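You operate a simulated robot arm through the tools that you are given. There is no shell and no other tool. Be economical: measure what you need, move in short steps, check, and stop when the job is done.

You run a simulated two-armed robot. Do the job below in one go: nothing can be reset, and whatever is moved stays where it is left.

TASK
Wipe up the spill on the white table with the striped tea towel and put it back.
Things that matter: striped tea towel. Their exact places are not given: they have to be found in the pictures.

Only the result counts: the job must be done as asked and must still hold three seconds after the hand-in. Knocking over, shifting, dropping, spilling or breaking anything else fails it. Flat cloth is picked up by pressing the open fingertips on it (5 to 10 N) and closing them slowly along it; thin cloth reads only 2 to 8 mm in the jaws.

THE ROBOT
Two 7-joint arms with two-finger parallel grippers on one trunk, on a base that drives. Base frame: it is fixed to the floor where the robot stands at the start and does not move with it; the origin is under the middle of the robot, x ahead of it, y to its left, z up. Units: m, degrees, N and s.
The left shoulder is at the start at [0.05, 0.177, 1.129], the right one opposite. Payload 3.43 kg a hand.
The TCP of each hand is the grasp point between the finger pads, 0.034 m short of the fingertips. In the tool frame z runs along the fingers and y along their closing line. The gripper opens to 0.128 m. The fingers are 0.024 m wide and 0.012 m thick; the gripper's body (0.048 by 0.13 m) begins 0.096 m behind the TCP.
Orientation is told as [roll, pitch, yaw] about the base's x, y, z axes, in that order, counted from this pose: with the fingers straight down and closing along the base's y, the tool's x points along the base's -x, its y along +y and its z along -z.

THE INTERFACE
- The arms move only by the tool send_rows. It takes "left_plan", "right_plan" or both (then of equal length, played together; a hand with none holds still); each is a list of rows, each a list of 6 numbers: the shift along the base's x, y, z in units of 300 mm (1.0 is 300 mm), then the turn, a rotation vector about the base's x, y, z in units of 45 degrees (1.0 is 45 degrees). In form: [[x, y, z, rx, ry, rz], ...]. A call has 1 to 10 rows; each row is the pose to reach, as a shift and turn from the pose commanded when the call began. "left_grip" and "right_grip" are, for a hand that has rows, the opening, from 0 (shut) to 1 (fully open), set as the call begins (left out, the last holds). A call with a number of a shift or a turn outside -1 to 1 is refused whole. A row lasts 0.2 s, in which the tool goes at most 0.05 m and 8.6 degrees; a call with a longer step from one row to the next is refused whole, and so is a gripper value outside its range. Where a pose cannot be reached the arm comes as near as it can. A force on the tool above 40 N (or 10 N above the force at the start of the call, whichever is more), or a blocked arm, ends the call early, and 0.2 s more pass. Each finger travels about 0.108 m/s and halts on what it meets, pressing with about 41 N; the grip force reading is that of the motor and also rises with nothing between the fingers. The clock runs only during rows and for 0.2 s after the last one: add rows that repeat a pose to give the fingers time. The reply holds the time, the measured pose of the TCP, the force on the tool along the base axes, the opening and the grip force, in the units named above and with some noise, with the torque about the TCP (base axes, N m) and any sound that the robot's microphone picked up, and new pictures: "show" is both (left out), scene, wrist or none (wrist: the cameras of the hands that moved).
- Cameras (640 x 400 px; columns grow to the right, rows downward): "scene" is now at [0.158, -0.0133, 1.2916]; the picture's right is [-0.15, -0.99, 0.00], its down [-0.56, 0.09, -0.83] and it looks along [0.82, -0.13, -0.56] (base axes); focal length 264 px, centre (320, 200). "left" rides on the left gripper at [0.076, 0.011, -0.16] in its tool frame; the picture's right is [-0.15, 0.99, 0.00], its down [-0.88, -0.13, -0.46] and it looks along [-0.45, -0.07, 0.89] (tool axes); focal length 234 px, centre (320, 200). "right" rides on the right gripper at [0.076, -0.011, -0.16] in its tool frame; the picture's right is [0.15, 0.99, 0.00], its down [-0.88, 0.13, -0.46] and it looks along [-0.45, 0.07, 0.89] (tool axes); focal length 234 px, centre (320, 200).
- lift_body(by): slides the trunk up (or, below 0, down) by that many m; the arms and the scene camera ride with it, the base frame stays. It gives what a move gives, with no picture.
- drive_base(legs): drives the robot by 1 to 6 legs, each [ahead, turn to the left] in m and degrees, along the robot's own axes; the way and the turn of a leg run together, so that a leg with both is an arc; at most 1.5 m and 180 degrees a leg. The arms and the cameras ride along, it lands a little off, and it stops where it bumps. It gives what a move gives, and a new picture of the scene camera.
- head_to(pan, tilt): turns the head with the scene camera to pan (to the left, within 80 degrees either way) and tilt (down, from -29 to 69), counted from straight ahead of the robot. It gives what a move gives, and a new picture of the scene camera.
- pixel_to_xyz(camera, pixels): for up to 12 pixels [column, row] of the newest picture of that camera ("zoom" is the newest enlarged one), the place [x, y, z] in the base frame of the surface seen there, good to about 0.003 m. The clock stands still meanwhile.
- inspect(camera, box): a new picture of the part [left, top, right, bottom] of that camera's present view, enlarged. The clock stands still meanwhile.
- close_job(): hands the job in; it is judged then, once.

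Work in short steps. Measure before you move; look again where a grasp or a placing could have gone wrong, and mend it. You have 80 turns and 260 pictures in all, those below and enlarged ones among them. Open the grippers and draw the arms clear of the work before you hand the job in, unless the task says otherwise; then end with one line.

The tools are called as a command line: name --argument value ..., lists and objects as JSON in quotes. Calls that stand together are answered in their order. send_rows: Moves the arms, as the interface text tells. Its arguments: {"type":"object","properties":{"left_plan":{"type":"array","items":{"type":"array","items":{"type":"number"}}},"left_grip":{"type":"number"},"right_plan":{"type":"array","items":{"type":"array","items":{"type":"number"}}},"right_grip":{"type":"number"},"show":{"type":"string","enum":["both","scene","wrist","none"]}},"required":[]} The other tools are called the same way: lift_body (by) slides the trunk up or down; drive_base (legs) drives the base; head_to (pan, tilt) turns the head that bears the scene camera; pixel_to_xyz (camera, pixels) gives the place of the surface under pixels of a picture; inspect (camera, box) takes an enlarged picture of a part of a camera's view; close_job () hands the job in.

At the start:

```text
time_s: 0.0
left_tool_pos: [0.4289, 0.0997, 1.1012]
left_ee_rot: [0.0, -0.1, -0.1]
left_ft_force: [0.2, 0.0, -0.2]
left_wrist_torque: [0.03, -0.01, 0.02]
left_grip_width: 0.1279
left_finger_force: 0.1
right_tool_pos: [0.4497, -0.3045, 1.0386]
right_ee_rot: [0.1, -0.1, -0.1]
right_ft_force: [0.2, 0.5, 0.7]
right_wrist_torque: [-0.04, -0.01, -0.04]
right_grip_width: 0.128
right_finger_force: 0.0
trunk travel left (down, up): [-0.3, 0.101]
robot x, y, heading: [-0.0012, -0.001, 0.1]
head pan, tilt: [-8.7, 34.4]
```

scene: 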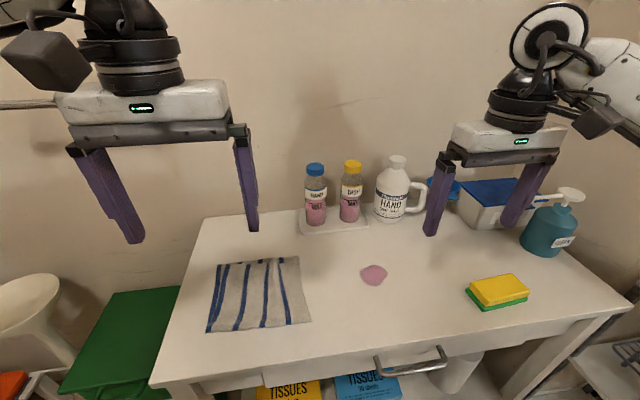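
right: 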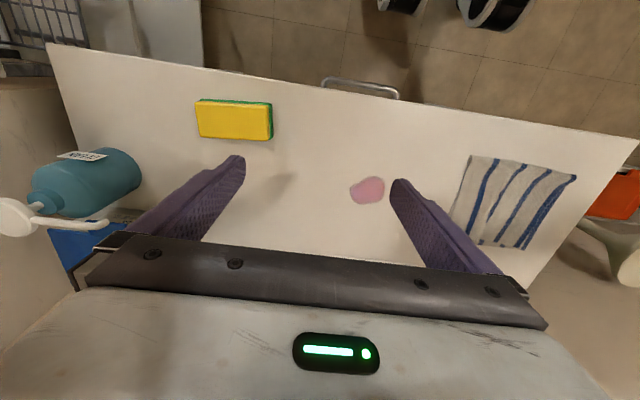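
left: 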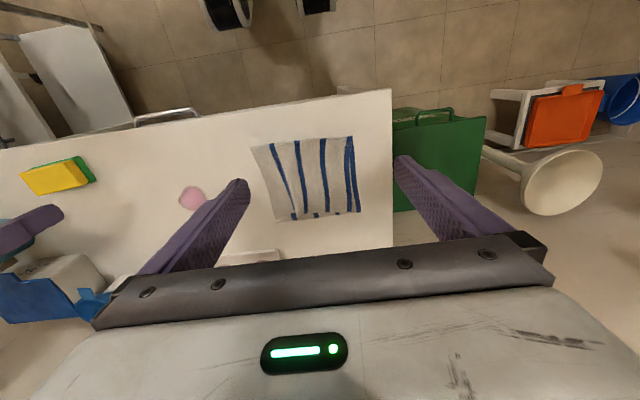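

The towel lies at about (258,293) in the scene, the spill at (374,275). I measure towel corners, the spill and neighbours.

pixel_to_xyz --camera "scene" --pixels '[[219, 264], [298, 258], [310, 321], [207, 331], [258, 293], [374, 275], [362, 270], [386, 270], [374, 285], [374, 265], [300, 232], [470, 290]]'

inspect --camera "scene" --box '[180, 230, 420, 380]'

```text
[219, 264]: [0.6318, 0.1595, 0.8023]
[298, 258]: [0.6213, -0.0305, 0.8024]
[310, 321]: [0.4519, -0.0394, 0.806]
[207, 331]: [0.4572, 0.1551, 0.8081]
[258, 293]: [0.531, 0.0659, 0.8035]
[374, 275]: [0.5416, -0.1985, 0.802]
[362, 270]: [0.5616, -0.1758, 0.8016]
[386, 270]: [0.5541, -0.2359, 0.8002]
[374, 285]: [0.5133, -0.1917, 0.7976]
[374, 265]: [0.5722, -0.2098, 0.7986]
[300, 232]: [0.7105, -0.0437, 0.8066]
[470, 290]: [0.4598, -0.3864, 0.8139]
```

```text
2.67 times, centred on (300, 305) of scene
```

zoom: 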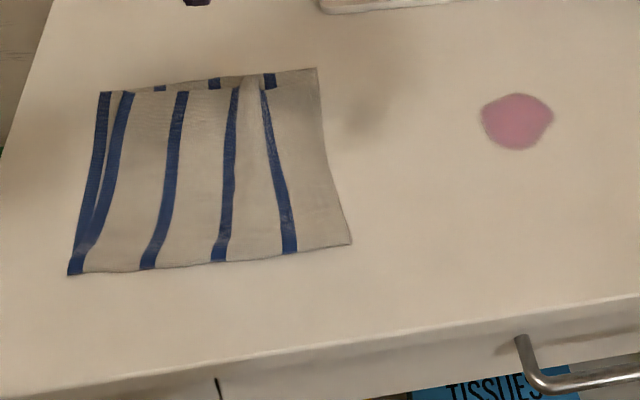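

The table top is at about z=0.80. The towel spans x 0.45–0.63 and y -0.035–0.157, and the spill is at (0.543,-0.202) with a radius of about 0.03. I move the left hand aside and bring the right hand toward the towel.

send_rows --right_plan '[[0.033, 0.104, -0.037, 0, 0, 0], [0.067, 0.208, -0.075, 0, 0, 0], [0.1, 0.312, -0.112, 0, 0, 0], [0.133, 0.416, -0.15, 0, 0, 0], [0.167, 0.52, -0.187, 0, 0, 0], [0.2, 0.625, -0.225, 0, 0, 0], [0.233, 0.73, -0.262, 0, 0, 0], [0.267, 0.833, -0.3, 0, 0, 0]]' --left_plan '[[0, 0.07, 0, 0, 0, 0], [0, 0.14, 0, 0, 0, 0], [0, 0.21, 0, 0, 0, 0], [0, 0.28, 0, 0, 0, 0], [0, 0.35, 0, 0, 0, 0], [0, 0.42, 0, 0, 0, 0], [0, 0.5, 0, 0, 0, 0], [0, 0.5, 0, 0, 0, 0]]' --right_grip 0.45 --show "scene"

```text
time_s: 1.8
left_tool_pos: [0.4287, 0.2523, 1.1014]
left_ee_rot: [0.0, 0.1, 0.1]
left_ft_force: [-0.6, -1.1, 0.1]
left_wrist_torque: [0.02, 0.02, 0.03]
left_grip_width: 0.1278
left_finger_force: 0.0
right_tool_pos: [0.529, -0.0527, 0.9499]
right_ee_rot: [-0.1, 0.1, 0.0]
right_ft_force: [0.0, 0.0, 0.9]
right_wrist_torque: [-0.02, 0.01, -0.02]
right_grip_width: 0.0579
right_finger_force: 0.0
trunk travel left (down, up): [-0.3, 0.101]
robot x, y, heading: [-0.0, -0.0008, -0.3]
head pan, tilt: [-8.7, 34.4]
```

scene: 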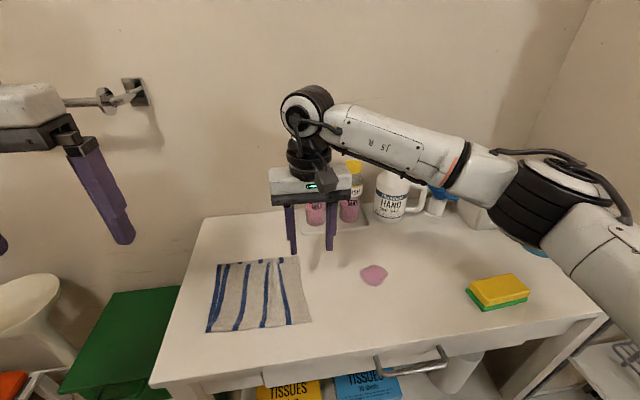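

The right hand is at (0.529,-0.053,0.95). I move over the towel to y≈0.035 and lower to just above it.

send_rows --right_plan '[[0.0, 0.12, 0, 0, 0, 0], [0.01, 0.25, 0, 0, 0, 0], [0.02, 0.29, -0.1, 0, 0, 0], [0.02, 0.29, -0.22, 0, 0, 0], [0.02, 0.29, -0.33, 0, 0, 0]]'

```text
time_s: 3.0
left_tool_pos: [0.4302, 0.2516, 1.1007]
left_ee_rot: [0.0, 0.0, -0.1]
left_ft_force: [-0.2, 0.0, 0.1]
left_wrist_torque: [-0.01, -0.02, 0.02]
left_grip_width: 0.1281
left_finger_force: 0.0
right_tool_pos: [0.5337, 0.0338, 0.8487]
right_ee_rot: [0.0, 0.0, 0.0]
right_ft_force: [-0.2, -0.8, -0.4]
right_wrist_torque: [0.0, 0.01, 0.0]
right_grip_width: 0.0574
right_finger_force: 0.1
trunk travel left (down, up): [-0.3, 0.101]
robot x, y, heading: [0.0006, -0.0038, 0.1]
head pan, tilt: [-8.7, 34.4]
```

scene: 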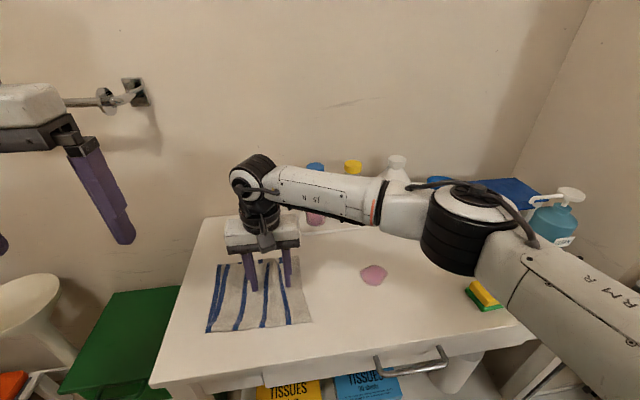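
right: 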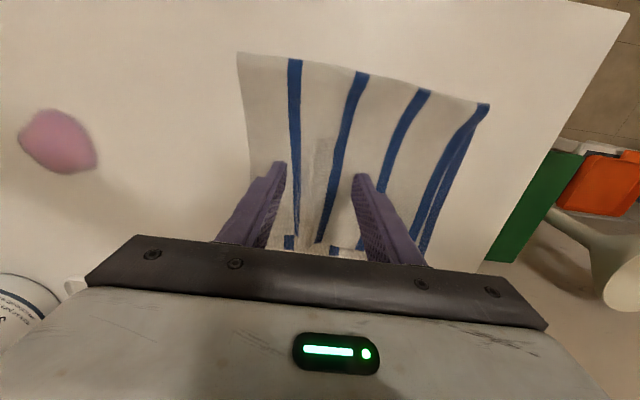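

The fingers straddle the centre-right of the towel, just above it. I press down in small steps, and check the clearance of the elbow.

pixel_to_xyz --camera "scene" --pixels '[[450, 265], [395, 233], [350, 215], [505, 270], [545, 235], [398, 186]]'

send_rows --right_plan '[[0, 0, -0.015, 0, 0, 0], [0, 0, -0.03, 0, 0, 0], [0, 0, -0.04, 0, 0, 0], [0, 0, -0.047, 0, 0, 0]]' --show "none"

```text
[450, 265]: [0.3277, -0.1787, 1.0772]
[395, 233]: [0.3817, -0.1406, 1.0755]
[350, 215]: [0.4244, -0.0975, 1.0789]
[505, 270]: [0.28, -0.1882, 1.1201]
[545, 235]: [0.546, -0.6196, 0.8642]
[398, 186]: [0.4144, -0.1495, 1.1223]
```

```text
time_s: 4.0
left_tool_pos: [0.428, 0.2498, 1.1014]
left_ee_rot: [0.1, -0.1, 0.1]
left_ft_force: [0.4, 0.4, 0.4]
left_wrist_torque: [0.01, 0.0, 0.01]
left_grip_width: 0.128
left_finger_force: 0.0
right_tool_pos: [0.535, 0.0327, 0.836]
right_ee_rot: [0.1, -0.1, 0.0]
right_ft_force: [-0.6, -0.1, 3.4]
right_wrist_torque: [0.0, 0.02, -0.01]
right_grip_width: 0.0576
right_finger_force: 0.1
trunk travel left (down, up): [-0.3, 0.101]
robot x, y, heading: [-0.0009, 0.0015, 0.1]
head pan, tilt: [-8.7, 34.4]
```

The elbow is well clear at z 1.08, and the contact force is 3.4 N. I press slightly further.

send_rows --right_plan '[[0, 0, -0.003, 0, 0, 0], [0, 0, -0.006, 0, 0, 0]]' --show "none"

```text
time_s: 4.6
left_tool_pos: [0.4278, 0.2509, 1.1012]
left_ee_rot: [0.0, -0.1, -0.1]
left_ft_force: [-0.1, -0.1, -0.6]
left_wrist_torque: [-0.02, -0.03, 0.01]
left_grip_width: 0.1279
left_finger_force: 0.2
right_tool_pos: [0.5361, 0.0324, 0.8359]
right_ee_rot: [0.1, -0.1, -0.1]
right_ft_force: [-2.3, -1.9, 12.6]
right_wrist_torque: [-0.08, 0.09, 0.01]
right_grip_width: 0.0575
right_finger_force: 0.1
trunk travel left (down, up): [-0.3, 0.101]
robot x, y, heading: [-0.0005, 0.0006, -0.2]
head pan, tilt: [-8.7, 34.4]
```

The force is 12.6 N, a bit over the advised range. I back off by about 0.7 mm and begin closing slowly.

send_rows --right_plan '[[0, 0, 0.0025, 0, 0, 0], [0, 0, 0.0025, 0, 0, 0]]' --right_grip 0.35 --show "none"

send_rows --right_plan '[[0, 0, 0, 0, 0, 0], [0, 0, 0, 0, 0, 0]]' --right_grip 0.25 --show "wrist"

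```text
time_s: 5.2
left_tool_pos: [0.428, 0.252, 1.1014]
left_ee_rot: [0.0, -0.1, 0.0]
left_ft_force: [0.1, 0.0, 0.0]
left_wrist_torque: [-0.01, 0.03, 0.01]
left_grip_width: 0.1279
left_finger_force: 0.1
right_tool_pos: [0.5362, 0.033, 0.8346]
right_ee_rot: [0.1, -0.2, 0.0]
right_ft_force: [3.0, 1.1, 14.1]
right_wrist_torque: [0.01, -0.02, -0.05]
right_grip_width: 0.0438
right_finger_force: 0.1
trunk travel left (down, up): [-0.3, 0.101]
robot x, y, heading: [-0.0011, -0.0006, 0.0]
head pan, tilt: [-8.7, 34.4]
```

```text
time_s: 5.8
left_tool_pos: [0.4276, 0.251, 1.1019]
left_ee_rot: [-0.1, -0.1, 0.0]
left_ft_force: [0.3, 0.1, 0.2]
left_wrist_torque: [0.01, -0.04, -0.01]
left_grip_width: 0.128
left_finger_force: 0.2
right_tool_pos: [0.5346, 0.0327, 0.8366]
right_ee_rot: [0.0, -0.1, 0.0]
right_ft_force: [0.8, -0.4, 16.9]
right_wrist_torque: [-0.01, 0.01, -0.01]
right_grip_width: 0.0303
right_finger_force: 0.0
trunk travel left (down, up): [-0.3, 0.101]
robot x, y, heading: [-0.0016, -0.0015, 0.0]
head pan, tilt: [-8.7, 34.4]
```

right: 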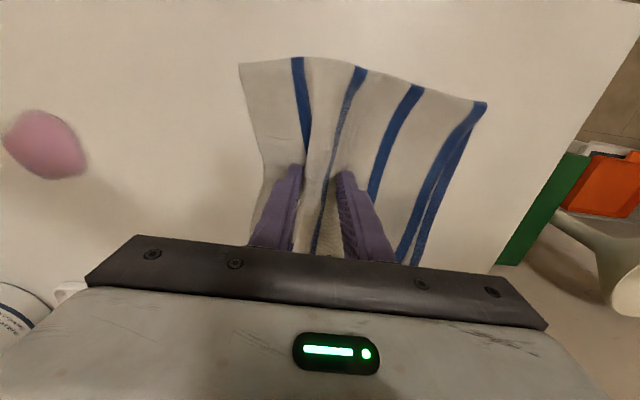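

The cloth is gathering between the fingers. The force has risen to 17 N, so I ease up by 1 mm while closing the rest of the way.

send_rows --right_plan '[[0, 0, 0.003, 0, 0, 0], [0, 0, 0.003, 0, 0, 0]]' --right_grip 0.14 --show "none"

send_rows --right_plan '[[0, 0, 0, 0, 0, 0], [0, 0, 0, 0, 0, 0], [0, 0, 0, 0, 0, 0]]' --right_grip 0.0

```text
time_s: 6.4
left_tool_pos: [0.4285, 0.2499, 1.1014]
left_ee_rot: [0.0, 0.0, 0.0]
left_ft_force: [0.8, 0.5, -0.2]
left_wrist_torque: [-0.03, -0.01, 0.03]
left_grip_width: 0.1279
left_finger_force: 0.1
right_tool_pos: [0.5343, 0.0331, 0.836]
right_ee_rot: [0.0, -0.1, 0.0]
right_ft_force: [-0.6, 0.0, 14.5]
right_wrist_torque: [0.01, 0.05, 0.02]
right_grip_width: 0.0163
right_finger_force: 0.0
trunk travel left (down, up): [-0.3, 0.101]
robot x, y, heading: [-0.0015, -0.0033, 0.1]
head pan, tilt: [-8.7, 34.4]
```

```text
time_s: 7.2
left_tool_pos: [0.4273, 0.2514, 1.1009]
left_ee_rot: [0.1, -0.1, 0.0]
left_ft_force: [-0.5, 0.1, -0.2]
left_wrist_torque: [0.0, -0.01, -0.02]
left_grip_width: 0.128
left_finger_force: 0.1
right_tool_pos: [0.536, 0.0327, 0.8356]
right_ee_rot: [0.0, -0.1, 0.0]
right_ft_force: [-0.6, 1.5, 13.6]
right_wrist_torque: [0.04, 0.0, 0.0]
right_grip_width: 0.0036
right_finger_force: 38.1
trunk travel left (down, up): [-0.3, 0.101]
robot x, y, heading: [0.0001, -0.001, 0.2]
head pan, tilt: [-8.7, 34.4]
```

scene: 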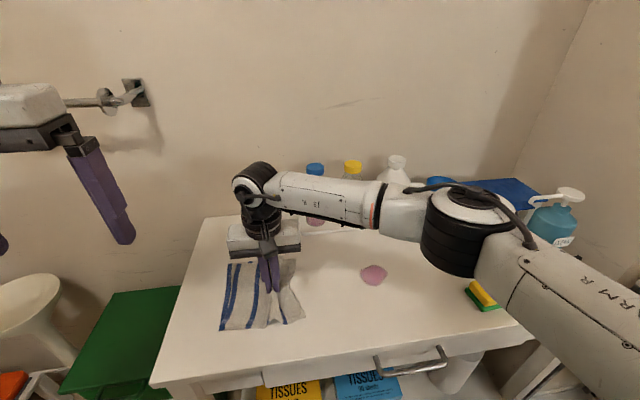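
right: 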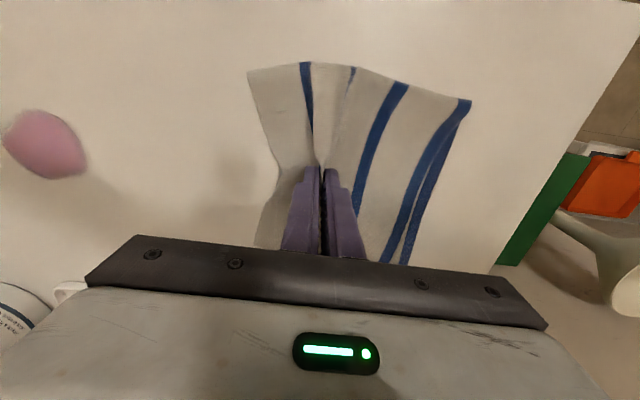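

The cloth is held at 3.6 mm. I drag it lightly along the table to the right, toward the spill.

send_rows --right_plan '[[0, -0.03, 0.01, 0, 0, 0], [0.003, -0.1, 0.01, 0, 0, 0], [0.006, -0.18, 0.01, 0, 0, 0], [0.01, -0.26, 0.01, 0, 0, 0], [0.013, -0.34, 0.01, 0, 0, 0], [0.016, -0.42, 0.01, 0, 0, 0], [0.02, -0.5, 0.01, 0, 0, 0]]'

```text
time_s: 8.8
left_tool_pos: [0.4289, 0.252, 1.1017]
left_ee_rot: [0.1, -0.1, 0.0]
left_ft_force: [-0.2, -0.3, -0.7]
left_wrist_torque: [0.02, 0.01, 0.02]
left_grip_width: 0.1279
left_finger_force: 0.1
right_tool_pos: [0.5411, -0.1186, 0.8397]
right_ee_rot: [-0.1, 0.0, 0.0]
right_ft_force: [0.2, -0.5, 0.4]
right_wrist_torque: [-0.03, 0.01, 0.0]
right_grip_width: 0.0033
right_finger_force: 37.8
trunk travel left (down, up): [-0.3, 0.101]
robot x, y, heading: [-0.0007, -0.0002, -0.2]
head pan, tilt: [-8.7, 34.4]
```

scene: 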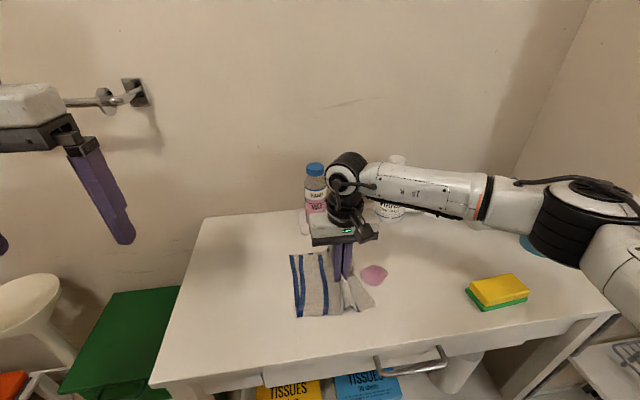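
right: 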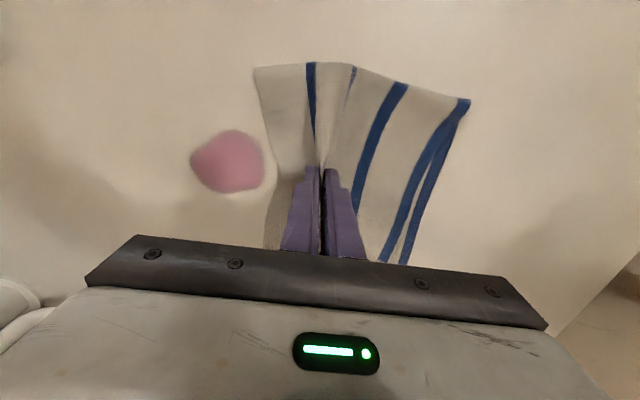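

It drags flat. Contact force is now near zero, so I continue over the spill and press down gently.

send_rows --right_plan '[[0, -0.08, -0.004, 0, 0, 0], [0, -0.16, -0.008, 0, 0, 0], [0, -0.24, -0.01, 0, 0, 0], [0, -0.3, -0.01, 0, 0, 0]]'

```text
time_s: 9.8
left_tool_pos: [0.4285, 0.2516, 1.1008]
left_ee_rot: [0.0, -0.1, 0.0]
left_ft_force: [0.4, -0.4, 0.0]
left_wrist_torque: [0.0, 0.0, 0.01]
left_grip_width: 0.1282
left_finger_force: 0.0
right_tool_pos: [0.5424, -0.2079, 0.8372]
right_ee_rot: [0.0, 0.0, 0.2]
right_ft_force: [0.1, -0.1, 0.2]
right_wrist_torque: [0.0, -0.01, -0.01]
right_grip_width: 0.0034
right_finger_force: 38.0
trunk travel left (down, up): [-0.3, 0.101]
robot x, y, heading: [0.001, 0.001, 0.0]
head pan, tilt: [-8.7, 34.4]
```

scene: 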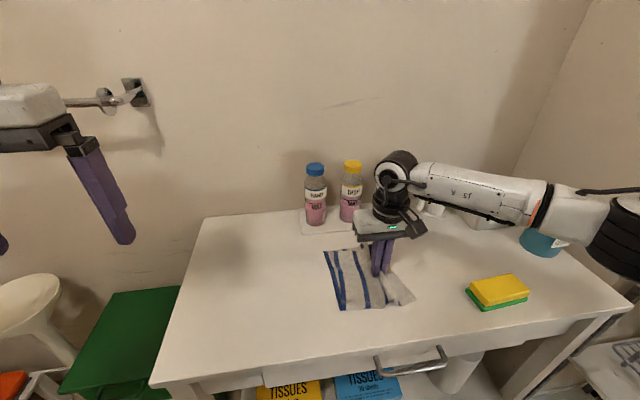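
right: 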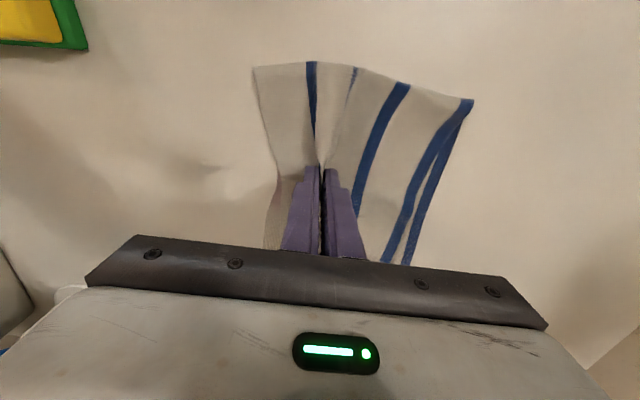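

The towel covers the spill, but the force reads about 0. I press about 2 mm lower and scrub in small strokes of about ±3 cm.

send_rows --right_plan '[[0, 0, -0.006, 0, 0, 0], [0.04, 0.03, -0.006, 0, 0, 0], [0.09, 0.0, -0.006, 0, 0, 0], [0.07, -0.08, -0.006, 0, 0, 0], [0, -0.1, -0.006, 0, 0, 0], [-0.09, -0.06, -0.006, 0, 0, 0], [-0.11, 0.03, -0.006, 0, 0, 0], [-0.05, 0.1, -0.006, 0, 0, 0], [0.04, 0.1, -0.006, 0, 0, 0], [0, 0, -0.006, 0, 0, 0]]'

```text
time_s: 12.0
left_tool_pos: [0.4268, 0.2521, 1.1008]
left_ee_rot: [-0.1, -0.1, 0.1]
left_ft_force: [0.0, -0.3, 1.1]
left_wrist_torque: [0.01, -0.01, -0.01]
left_grip_width: 0.128
left_finger_force: 0.2
right_tool_pos: [0.5432, -0.2056, 0.8354]
right_ee_rot: [0.2, -0.5, 0.0]
right_ft_force: [4.8, 6.4, 21.2]
right_wrist_torque: [0.27, -0.1, 0.0]
right_grip_width: 0.0037
right_finger_force: 37.9
trunk travel left (down, up): [-0.3, 0.101]
robot x, y, heading: [0.0005, 0.0016, 0.1]
head pan, tilt: [-8.7, 34.4]
```

scene: 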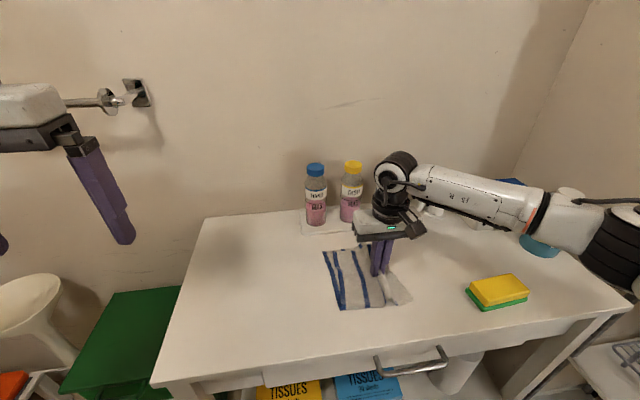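
right: 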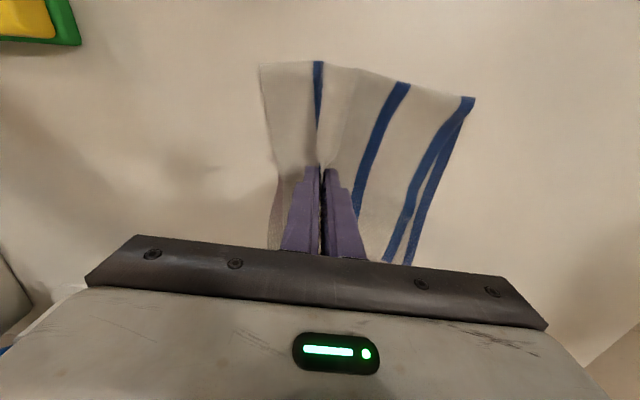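

Force while scrubbing was 21 N, so I ease up 0.7 mm and scrub once more with wider strokes.

send_rows --right_plan '[[0.06, 0.0, 0.002, 0, 0, 0], [0.1, -0.06, 0.002, 0, 0, 0], [0.03, -0.15, 0.002, 0, 0, 0], [-0.08, -0.12, 0.002, 0, 0, 0], [-0.12, 0.0, 0.002, 0, 0, 0], [-0.08, 0.11, 0.002, 0, 0, 0], [0.04, 0.12, 0.002, 0, 0, 0], [0.08, 0.03, 0.002, 0, 0, 0], [-0.05, -0.02, 0.002, 0, 0, 0], [0, 0, 0.002, 0, 0, 0]]' --show "none"

send_rows --right_plan '[[0, 0.08, 0.003, 0, 0, 0], [0, 0.18, 0.006, 0, 0, 0], [-0.003, 0.28, 0.006, 0, 0, 0], [-0.006, 0.38, 0.006, 0, 0, 0], [-0.008, 0.48, 0.006, 0, 0, 0]]'

```text
time_s: 14.2
left_tool_pos: [0.427, 0.251, 1.1018]
left_ee_rot: [0.0, -0.1, 0.1]
left_ft_force: [-0.1, 0.4, 0.8]
left_wrist_torque: [0.0, 0.01, 0.02]
left_grip_width: 0.1279
left_finger_force: 0.0
right_tool_pos: [0.5387, -0.2108, 0.836]
right_ee_rot: [-0.1, -0.1, -0.1]
right_ft_force: [-6.9, -4.3, 24.1]
right_wrist_torque: [-0.15, 0.24, 0.0]
right_grip_width: 0.0035
right_finger_force: 38.2
trunk travel left (down, up): [-0.3, 0.101]
robot x, y, heading: [-0.0018, -0.0023, 0.1]
head pan, tilt: [-8.7, 34.4]
```

```text
time_s: 15.4
left_tool_pos: [0.4286, 0.2515, 1.1005]
left_ee_rot: [-0.1, -0.1, 0.0]
left_ft_force: [0.6, 0.6, -0.1]
left_wrist_torque: [0.02, 0.02, -0.01]
left_grip_width: 0.128
left_finger_force: 0.0
right_tool_pos: [0.5384, -0.064, 0.837]
right_ee_rot: [0.1, 0.2, -0.1]
right_ft_force: [-0.6, 0.1, 0.7]
right_wrist_torque: [0.0, 0.03, 0.0]
right_grip_width: 0.0033
right_finger_force: 38.5
trunk travel left (down, up): [-0.3, 0.101]
robot x, y, heading: [0.0001, -0.0014, -0.1]
head pan, tilt: [-8.7, 34.4]
```

scene: 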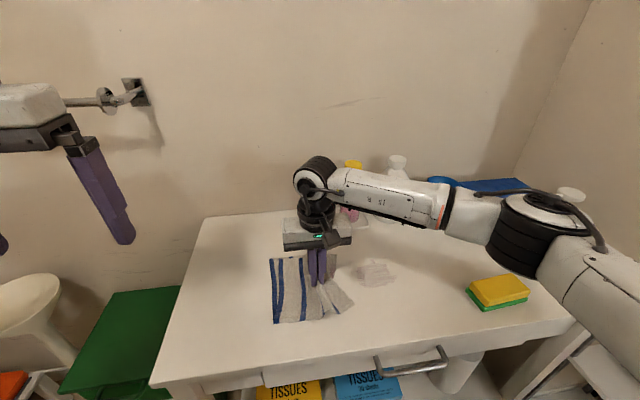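
right: 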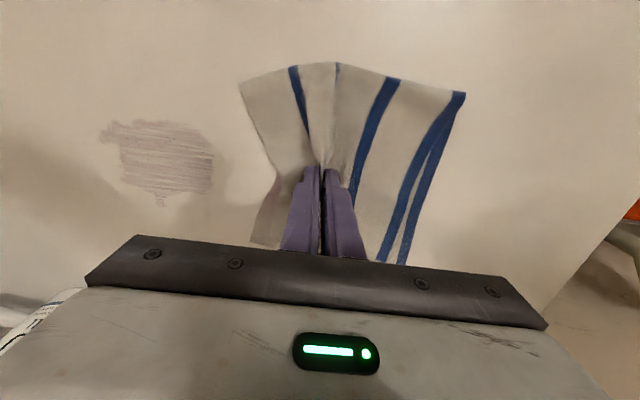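

The spill is mostly gone, but a faint residue remains near right-picture (165,158). I look closer.

inspect --camera "right" --box '[80, 90, 280, 215]'

pixel_to_xyz --camera "right" --pixels '[[100, 130], [215, 165], [165, 120], [160, 200], [165, 158]]'

```text
3.20 times, centred on (180, 152) of right
```

zoom: 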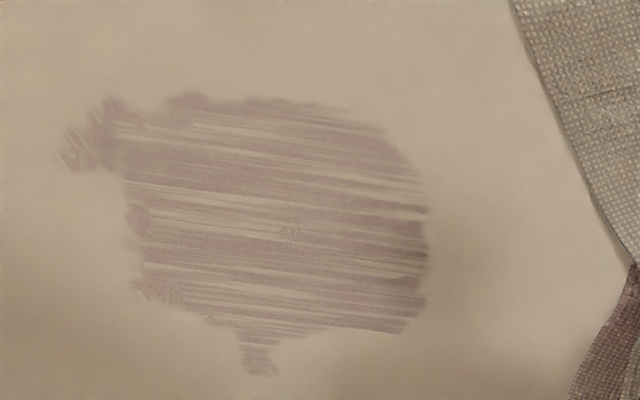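

```text
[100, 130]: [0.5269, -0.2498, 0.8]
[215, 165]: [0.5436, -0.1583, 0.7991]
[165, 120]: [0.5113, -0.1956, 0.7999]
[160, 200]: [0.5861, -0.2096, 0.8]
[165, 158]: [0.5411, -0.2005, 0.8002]
```

A thin film remains over x 0.51–0.585, y -0.255 to -0.155. I wipe that area in lanes along y with the towel pressed.

send_rows --right_plan '[[-0.05, -0.12, 0, 0, 0, 0], [-0.1, -0.25, -0.005, 0, 0, 0], [-0.1, -0.39, -0.005, 0, 0, 0], [-0.1, -0.53, -0.005, 0, 0, 0], [-0.1, -0.67, -0.005, 0, 0, 0], [-0.04, -0.67, -0.005, 0, 0, 0], [-0.04, -0.53, -0.005, 0, 0, 0], [-0.04, -0.39, -0.005, 0, 0, 0], [-0.04, -0.25, -0.005, 0, 0, 0], [0.03, -0.25, -0.005, 0, 0, 0]]' --show "none"

send_rows --right_plan '[[0, -0.14, 0, 0, 0, 0], [0, -0.28, 0, 0, 0, 0], [0, -0.42, 0, 0, 0, 0], [0.07, -0.42, 0, 0, 0, 0], [0.07, -0.28, 0, 0, 0, 0], [0.07, -0.14, 0, 0, 0, 0], [0.07, 0, 0, 0, 0, 0], [0.07, 0.12, 0.004, 0, 0, 0], [0.05, 0.25, 0.004, 0, 0, 0]]'

inspect --camera "right" --box '[80, 90, 280, 215]'

```text
time_s: 17.6
left_tool_pos: [0.4282, 0.2506, 1.101]
left_ee_rot: [0.0, -0.1, 0.1]
left_ft_force: [0.0, -0.4, 0.7]
left_wrist_torque: [0.0, 0.03, -0.02]
left_grip_width: 0.1278
left_finger_force: 0.1
right_tool_pos: [0.5479, -0.1376, 0.8348]
right_ee_rot: [0.2, 0.0, 0.1]
right_ft_force: [-3.5, 0.9, 7.4]
right_wrist_torque: [0.02, 0.14, 0.0]
right_grip_width: 0.0035
right_finger_force: 37.9
trunk travel left (down, up): [-0.3, 0.101]
robot x, y, heading: [0.0026, -0.0007, 0.1]
head pan, tilt: [-8.7, 34.4]
```

```text
time_s: 19.6
left_tool_pos: [0.4275, 0.2524, 1.1015]
left_ee_rot: [0.0, 0.0, 0.0]
left_ft_force: [-0.3, 0.5, -0.3]
left_wrist_torque: [0.0, 0.0, 0.02]
left_grip_width: 0.1284
left_finger_force: 0.0
right_tool_pos: [0.562, -0.0645, 0.8354]
right_ee_rot: [0.1, -0.1, 0.0]
right_ft_force: [0.4, -3.6, 13.0]
right_wrist_torque: [-0.1, -0.03, 0.05]
right_grip_width: 0.0035
right_finger_force: 38.1
trunk travel left (down, up): [-0.3, 0.101]
robot x, y, heading: [-0.0014, -0.0018, -0.1]
head pan, tilt: [-8.7, 34.4]
```

scene: 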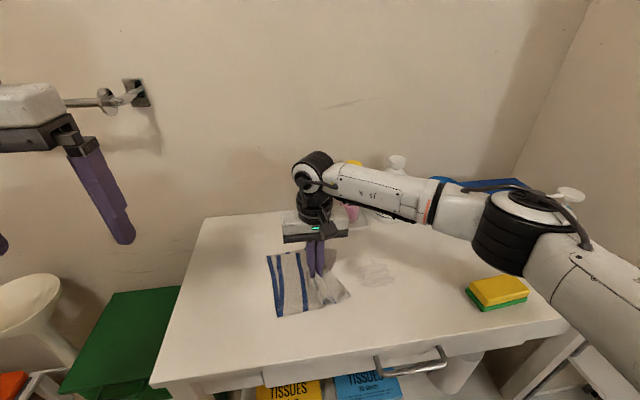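
right: 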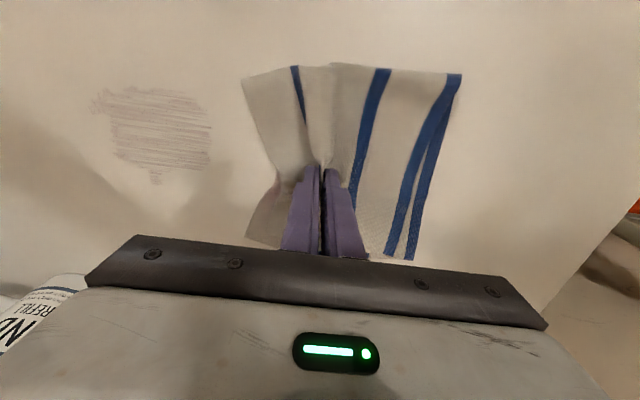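

```text
3.20 times, centred on (180, 152) of right
```

zoom: 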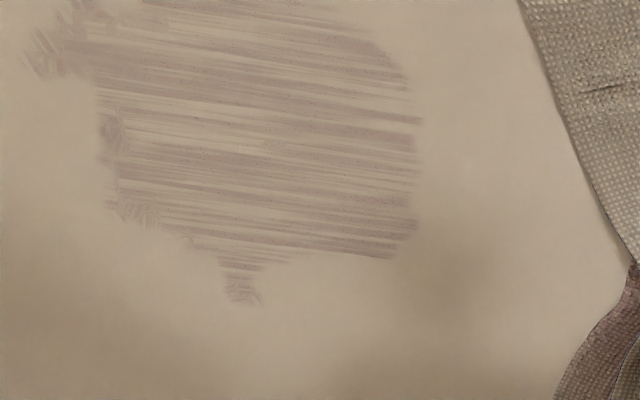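

It is fading. I wipe again with strokes along x across the whole patch.

send_rows --right_plan '[[-0.06, -0.12, -0.001, 0, 0, 0], [-0.18, -0.23, -0.003, 0, 0, 0], [-0.18, -0.3, -0.003, 0, 0, 0], [-0.04, -0.3, -0.003, 0, 0, 0], [0.08, -0.3, -0.003, 0, 0, 0], [0.08, -0.36, -0.003, 0, 0, 0], [-0.05, -0.36, -0.003, 0, 0, 0], [-0.18, -0.36, -0.003, 0, 0, 0], [-0.18, -0.42, -0.003, 0, 0, 0], [-0.05, -0.42, -0.003, 0, 0, 0]]' --show "none"

send_rows --right_plan '[[0.13, 0, 0, 0, 0, 0], [0.13, -0.06, 0, 0, 0, 0], [0, -0.06, 0, 0, 0, 0], [-0.13, -0.06, 0, 0, 0, 0], [-0.13, -0.12, 0, 0, 0, 0], [0, -0.12, 0, 0, 0, 0], [0.13, -0.12, 0, 0, 0, 0], [0.13, -0.19, 0, 0, 0, 0], [0, -0.19, 0, 0, 0, 0], [-0.13, -0.19, 0, 0, 0, 0]]' --show "none"

send_rows --right_plan '[[0.03, 0.0, 0, 0, 0, 0], [0.03, 0.13, 0, 0, 0, 0], [0.03, 0.26, 0, 0, 0, 0], [0.07, 0.36, 0, 0, 0, 0], [0.07, 0.23, 0, 0, 0, 0], [0.07, 0.1, 0, 0, 0, 0], [0.13, 0.1, 0, 0, 0, 0], [0.13, 0.23, 0, 0, 0, 0], [0.13, 0.36, 0, 0, 0, 0], [0.1, 0.5, 0.003, 0, 0, 0]]'

inspect --camera "right" --box '[60, 60, 300, 210]'

```text
time_s: 21.8
left_tool_pos: [0.4277, 0.2512, 1.1006]
left_ee_rot: [-0.1, -0.1, 0.0]
left_ft_force: [-1.3, -0.6, 0.5]
left_wrist_torque: [-0.04, 0.0, 0.0]
left_grip_width: 0.1281
left_finger_force: 0.0
right_tool_pos: [0.5452, -0.1885, 0.8365]
right_ee_rot: [-0.1, -0.1, 0.1]
right_ft_force: [-3.4, -0.8, 8.0]
right_wrist_torque: [0.02, 0.11, 0.01]
right_grip_width: 0.0037
right_finger_force: 37.8
trunk travel left (down, up): [-0.3, 0.101]
robot x, y, heading: [-0.0009, -0.0008, -0.2]
head pan, tilt: [-8.7, 34.4]
```

```text
time_s: 24.0
left_tool_pos: [0.4289, 0.2526, 1.1024]
left_ee_rot: [-0.1, -0.1, 0.0]
left_ft_force: [0.5, 0.6, 0.4]
left_wrist_torque: [0.02, -0.01, 0.0]
left_grip_width: 0.1282
left_finger_force: 0.1
right_tool_pos: [0.5087, -0.2455, 0.8363]
right_ee_rot: [0.0, -0.3, -0.1]
right_ft_force: [5.6, -1.3, 18.6]
right_wrist_torque: [-0.03, -0.18, -0.03]
right_grip_width: 0.0038
right_finger_force: 39.0
trunk travel left (down, up): [-0.3, 0.101]
robot x, y, heading: [-0.0011, -0.0003, -0.3]
head pan, tilt: [-8.7, 34.4]
```

```text
time_s: 26.2
left_tool_pos: [0.4284, 0.2519, 1.1008]
left_ee_rot: [0.0, -0.1, 0.0]
left_ft_force: [-0.5, 0.4, 0.0]
left_wrist_torque: [-0.01, 0.03, -0.02]
left_grip_width: 0.1278
left_finger_force: 0.1
right_tool_pos: [0.5357, -0.0942, 0.8353]
right_ee_rot: [-0.1, 0.0, -0.1]
right_ft_force: [1.2, -1.5, 6.9]
right_wrist_torque: [-0.05, -0.05, -0.01]
right_grip_width: 0.0037
right_finger_force: 38.2
trunk travel left (down, up): [-0.3, 0.101]
robot x, y, heading: [-0.0001, -0.0033, 0.1]
head pan, tilt: [-8.7, 34.4]
```

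scene: 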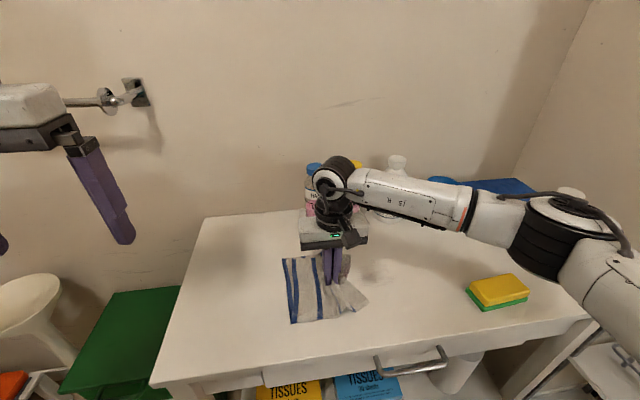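
right: 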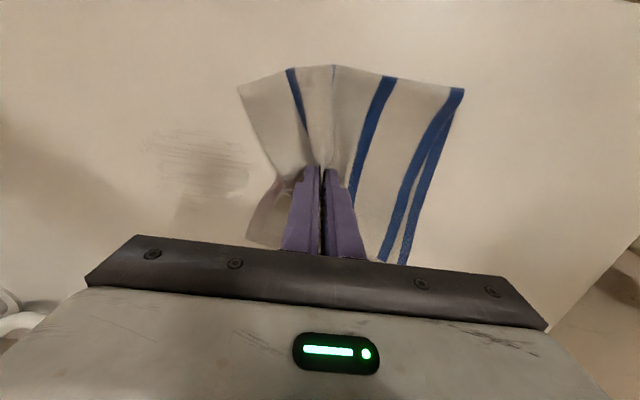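

```text
2.67 times, centred on (180, 135) of right
```

zoom: 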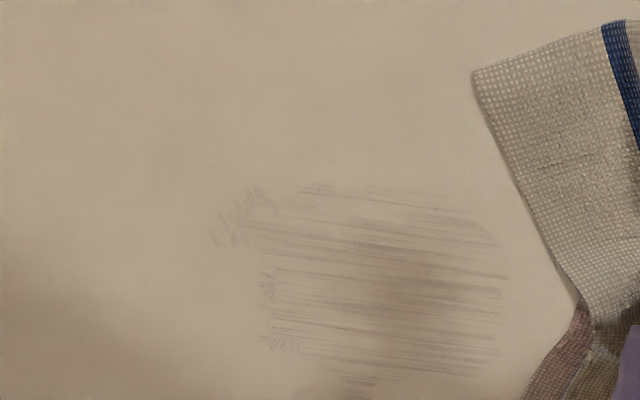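

Only a faint trace is left. I run another complete set of lanes.

send_rows --right_plan '[[-0.1, -0.1, 0, 0, 0, 0], [-0.1, -0.23, -0.003, 0, 0, 0], [-0.1, -0.38, -0.003, 0, 0, 0], [-0.1, -0.53, -0.003, 0, 0, 0], [-0.04, -0.56, -0.003, 0, 0, 0], [-0.04, -0.43, -0.003, 0, 0, 0], [-0.04, -0.3, -0.003, 0, 0, 0], [-0.04, -0.18, -0.003, 0, 0, 0], [0.02, -0.18, -0.003, 0, 0, 0], [0.02, -0.31, -0.003, 0, 0, 0]]' --show "none"

send_rows --right_plan '[[0, -0.13, 0, 0, 0, 0], [0, -0.25, 0, 0, 0, 0], [0.06, -0.25, 0, 0, 0, 0], [0.06, -0.12, 0, 0, 0, 0], [0.06, 0.01, 0, 0, 0, 0], [0.06, 0.13, 0, 0, 0, 0], [0.12, 0.13, 0, 0, 0, 0], [0.12, 0, 0, 0, 0, 0], [0.12, -0.13, 0, 0, 0, 0], [0.12, -0.25, 0, 0, 0, 0]]' --show "none"

send_rows --right_plan '[[-0.12, 0, 0, 0, 0, 0], [-0.24, 0.0, 0, 0, 0, 0], [-0.24, 0.07, 0, 0, 0, 0], [-0.12, 0.07, 0, 0, 0, 0], [0.02, 0.07, 0, 0, 0, 0], [0.02, 0.14, 0, 0, 0, 0], [-0.12, 0.14, 0, 0, 0, 0], [-0.24, 0.14, 0, 0, 0, 0], [-0.24, 0.21, 0, 0, 0, 0], [-0.12, 0.21, 0, 0, 0, 0]]' --show "none"

send_rows --right_plan '[[0.13, 0, 0, 0, 0, 0], [0.13, 0.07, 0, 0, 0, 0], [0, 0.07, 0, 0, 0, 0], [-0.13, 0.07, 0, 0, 0, 0], [-0.13, 0.14, 0, 0, 0, 0], [0, 0.14, 0, 0, 0, 0], [0.13, 0.14, 0, 0, 0, 0], [0.07, 0.28, 0.003, 0, 0, 0], [0, 0.4, 0.006, 0, 0, 0]]'

inspect --camera "right" --box '[60, 60, 300, 210]'

```text
time_s: 28.4
left_tool_pos: [0.4273, 0.2511, 1.1022]
left_ee_rot: [0.0, -0.1, 0.0]
left_ft_force: [0.3, -0.2, 0.1]
left_wrist_torque: [0.03, 0.01, 0.0]
left_grip_width: 0.128
left_finger_force: 0.1
right_tool_pos: [0.5432, -0.1883, 0.8363]
right_ee_rot: [0.1, -0.2, 0.0]
right_ft_force: [1.7, 1.6, 7.1]
right_wrist_torque: [0.09, -0.04, 0.02]
right_grip_width: 0.0037
right_finger_force: 38.0
trunk travel left (down, up): [-0.3, 0.101]
robot x, y, heading: [-0.0003, 0.0017, -0.0]
head pan, tilt: [-8.7, 34.4]
```

```text
time_s: 30.6
left_tool_pos: [0.427, 0.2522, 1.1016]
left_ee_rot: [-0.1, -0.2, 0.0]
left_ft_force: [-0.6, 0.3, -0.4]
left_wrist_torque: [0.03, -0.05, 0.03]
left_grip_width: 0.1279
left_finger_force: 0.0
right_tool_pos: [0.5816, -0.265, 0.8357]
right_ee_rot: [0.1, -0.1, 0.1]
right_ft_force: [0.6, 4.9, 17.4]
right_wrist_torque: [0.18, 0.0, -0.01]
right_grip_width: 0.0036
right_finger_force: 37.7
trunk travel left (down, up): [-0.3, 0.101]
robot x, y, heading: [0.0023, 0.0001, -0.0]
head pan, tilt: [-8.7, 34.4]
```

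```text
time_s: 32.8
left_tool_pos: [0.4264, 0.2522, 1.1039]
left_ee_rot: [-0.1, -0.1, 0.0]
left_ft_force: [-0.1, -0.5, -0.3]
left_wrist_torque: [-0.02, 0.0, -0.01]
left_grip_width: 0.1282
left_finger_force: 0.1
right_tool_pos: [0.5413, -0.2007, 0.8367]
right_ee_rot: [0.1, 0.0, 0.1]
right_ft_force: [-8.0, 0.8, 21.8]
right_wrist_torque: [0.11, 0.31, 0.01]
right_grip_width: 0.0036
right_finger_force: 37.9
trunk travel left (down, up): [-0.3, 0.101]
robot x, y, heading: [-0.0014, -0.0008, -0.0]
head pan, tilt: [-8.7, 34.4]
```

```text
time_s: 34.8
left_tool_pos: [0.4278, 0.2512, 1.1016]
left_ee_rot: [0.0, -0.1, 0.1]
left_ft_force: [-0.2, -0.6, 0.0]
left_wrist_torque: [0.0, -0.02, -0.06]
left_grip_width: 0.1279
left_finger_force: 0.1
right_tool_pos: [0.5442, -0.0806, 0.8363]
right_ee_rot: [0.0, -0.1, 0.1]
right_ft_force: [3.4, -3.3, 15.0]
right_wrist_torque: [-0.1, -0.12, 0.02]
right_grip_width: 0.0036
right_finger_force: 37.8
trunk travel left (down, up): [-0.3, 0.101]
robot x, y, heading: [0.0048, -0.0013, 0.2]
head pan, tilt: [-8.7, 34.4]
```

scene: 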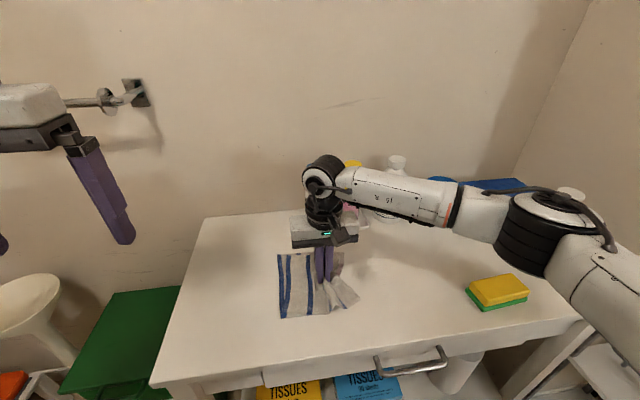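
right: 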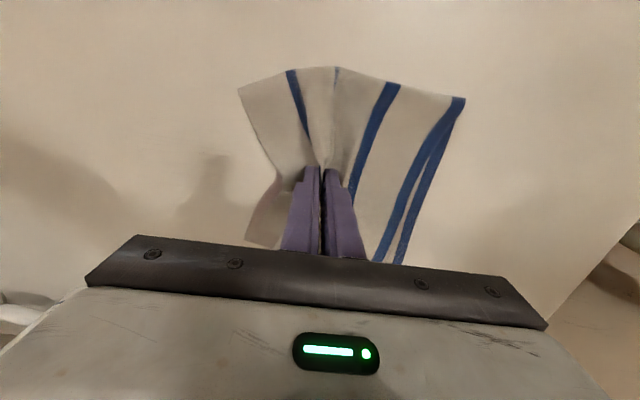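

```text
2.67 times, centred on (180, 135) of right
```

zoom: 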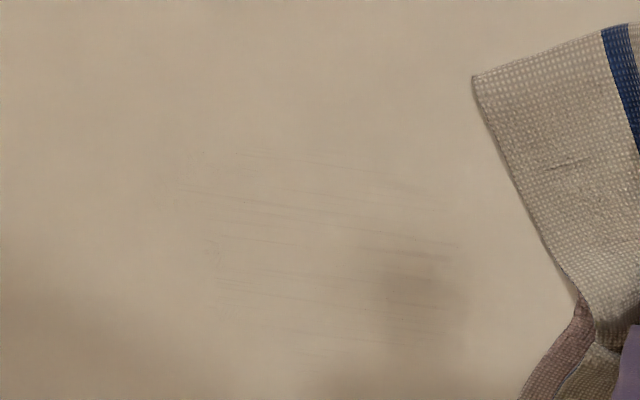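

Barely visible streaks remain, so I do one final set of lanes.

send_rows --right_plan '[[-0.1, -0.1, 0, 0, 0, 0], [-0.12, -0.23, -0.003, 0, 0, 0], [-0.12, -0.38, -0.003, 0, 0, 0], [-0.12, -0.53, -0.003, 0, 0, 0], [-0.07, -0.59, -0.003, 0, 0, 0], [-0.07, -0.47, -0.003, 0, 0, 0], [-0.07, -0.33, -0.003, 0, 0, 0], [-0.07, -0.2, -0.003, 0, 0, 0], [-0.01, -0.2, -0.003, 0, 0, 0], [-0.01, -0.34, -0.003, 0, 0, 0]]' --show "none"

send_rows --right_plan '[[0, -0.13, 0, 0, 0, 0], [0, -0.25, 0, 0, 0, 0], [0.06, -0.25, 0, 0, 0, 0], [0.06, -0.12, 0, 0, 0, 0], [0.06, 0.01, 0, 0, 0, 0], [0.06, 0.13, 0, 0, 0, 0], [0.12, 0.13, 0, 0, 0, 0], [0.12, 0, 0, 0, 0, 0], [0.12, -0.13, 0, 0, 0, 0], [0.12, -0.25, 0, 0, 0, 0]]' --show "none"

send_rows --right_plan '[[-0.12, 0.03, 0, 0, 0, 0], [-0.24, 0.03, 0, 0, 0, 0], [-0.24, 0.1, 0, 0, 0, 0], [-0.12, 0.1, 0, 0, 0, 0], [0.02, 0.1, 0, 0, 0, 0], [0.02, 0.17, 0, 0, 0, 0], [-0.12, 0.17, 0, 0, 0, 0], [-0.24, 0.17, 0, 0, 0, 0], [-0.24, 0.24, 0, 0, 0, 0], [-0.12, 0.24, 0, 0, 0, 0]]' --show "none"

send_rows --right_plan '[[0.13, 0, 0, 0, 0, 0], [0.13, 0.07, 0, 0, 0, 0], [0, 0.07, 0, 0, 0, 0], [-0.13, 0.07, 0, 0, 0, 0], [-0.13, 0.14, 0, 0, 0, 0], [0, 0.14, 0, 0, 0, 0], [0.13, 0.14, 0, 0, 0, 0], [0.07, 0.28, 0.003, 0, 0, 0], [0, 0.4, 0.008, 0, 0, 0]]'

inspect --camera "right" --box '[60, 60, 300, 210]'

```text
time_s: 37.0
left_tool_pos: [0.428, 0.2514, 1.101]
left_ee_rot: [0.1, -0.1, 0.0]
left_ft_force: [-0.4, 0.2, 0.6]
left_wrist_torque: [0.0, 0.02, -0.01]
left_grip_width: 0.1281
left_finger_force: 0.1
right_tool_pos: [0.5402, -0.1857, 0.8371]
right_ee_rot: [0.2, 0.0, 0.1]
right_ft_force: [0.9, 0.1, 3.0]
right_wrist_torque: [0.01, -0.04, -0.02]
right_grip_width: 0.0036
right_finger_force: 38.3
trunk travel left (down, up): [-0.3, 0.101]
robot x, y, heading: [-0.0005, 0.0017, 0.2]
head pan, tilt: [-8.7, 34.4]
```

```text
time_s: 39.2
left_tool_pos: [0.4279, 0.2498, 1.1016]
left_ee_rot: [0.1, -0.1, 0.0]
left_ft_force: [-0.9, -0.2, 0.3]
left_wrist_torque: [0.0, -0.02, 0.0]
left_grip_width: 0.1282
left_finger_force: 0.0
right_tool_pos: [0.5776, -0.2602, 0.8383]
right_ee_rot: [0.1, 0.0, -0.1]
right_ft_force: [0.0, -0.1, 0.6]
right_wrist_torque: [-0.01, -0.01, 0.03]
right_grip_width: 0.0034
right_finger_force: 38.3
trunk travel left (down, up): [-0.3, 0.101]
robot x, y, heading: [-0.0017, 0.0015, -0.0]
head pan, tilt: [-8.7, 34.4]
```

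```text
time_s: 41.4
left_tool_pos: [0.4287, 0.2523, 1.1012]
left_ee_rot: [0.0, -0.1, 0.0]
left_ft_force: [0.3, 0.7, 0.1]
left_wrist_torque: [-0.03, 0.01, -0.02]
left_grip_width: 0.1279
left_finger_force: 0.0
right_tool_pos: [0.5409, -0.1875, 0.8364]
right_ee_rot: [-0.1, 0.0, 0.0]
right_ft_force: [-0.4, 1.0, 1.5]
right_wrist_torque: [0.0, 0.0, 0.0]
right_grip_width: 0.0034
right_finger_force: 38.1
trunk travel left (down, up): [-0.3, 0.101]
robot x, y, heading: [-0.0042, -0.0015, -0.1]
head pan, tilt: [-8.7, 34.4]
```

```text
time_s: 43.4
left_tool_pos: [0.4293, 0.2513, 1.1008]
left_ee_rot: [0.0, -0.1, 0.0]
left_ft_force: [-0.6, 0.2, 0.0]
left_wrist_torque: [-0.04, 0.01, -0.01]
left_grip_width: 0.1282
left_finger_force: 0.1
right_tool_pos: [0.5415, -0.0674, 0.8389]
right_ee_rot: [0.1, 0.1, 0.0]
right_ft_force: [-0.8, -0.8, 0.9]
right_wrist_torque: [-0.04, -0.01, -0.02]
right_grip_width: 0.0035
right_finger_force: 38.2
trunk travel left (down, up): [-0.3, 0.101]
robot x, y, heading: [-0.0005, 0.0001, -0.0]
head pan, tilt: [-8.7, 34.4]
```

scene: 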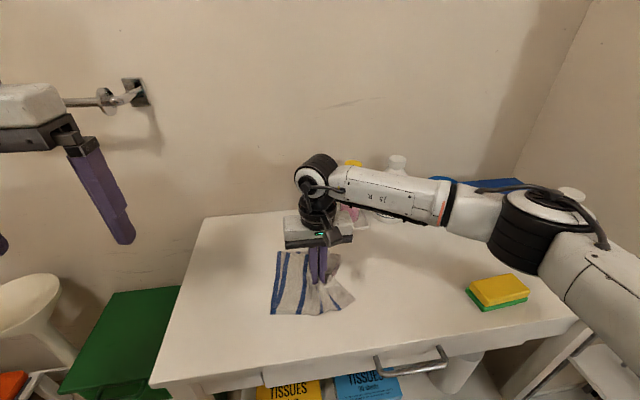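
right: 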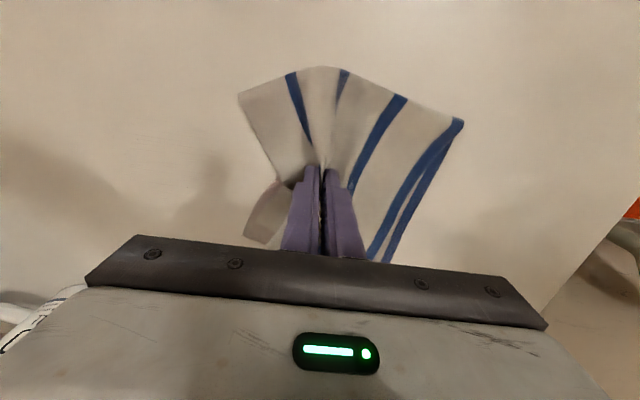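

```text
2.67 times, centred on (180, 135) of right
```

zoom: 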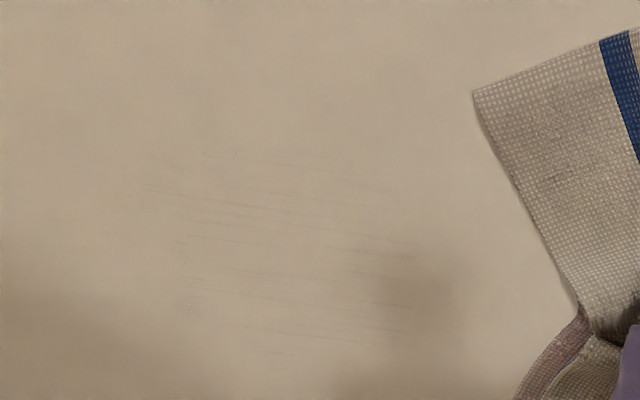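

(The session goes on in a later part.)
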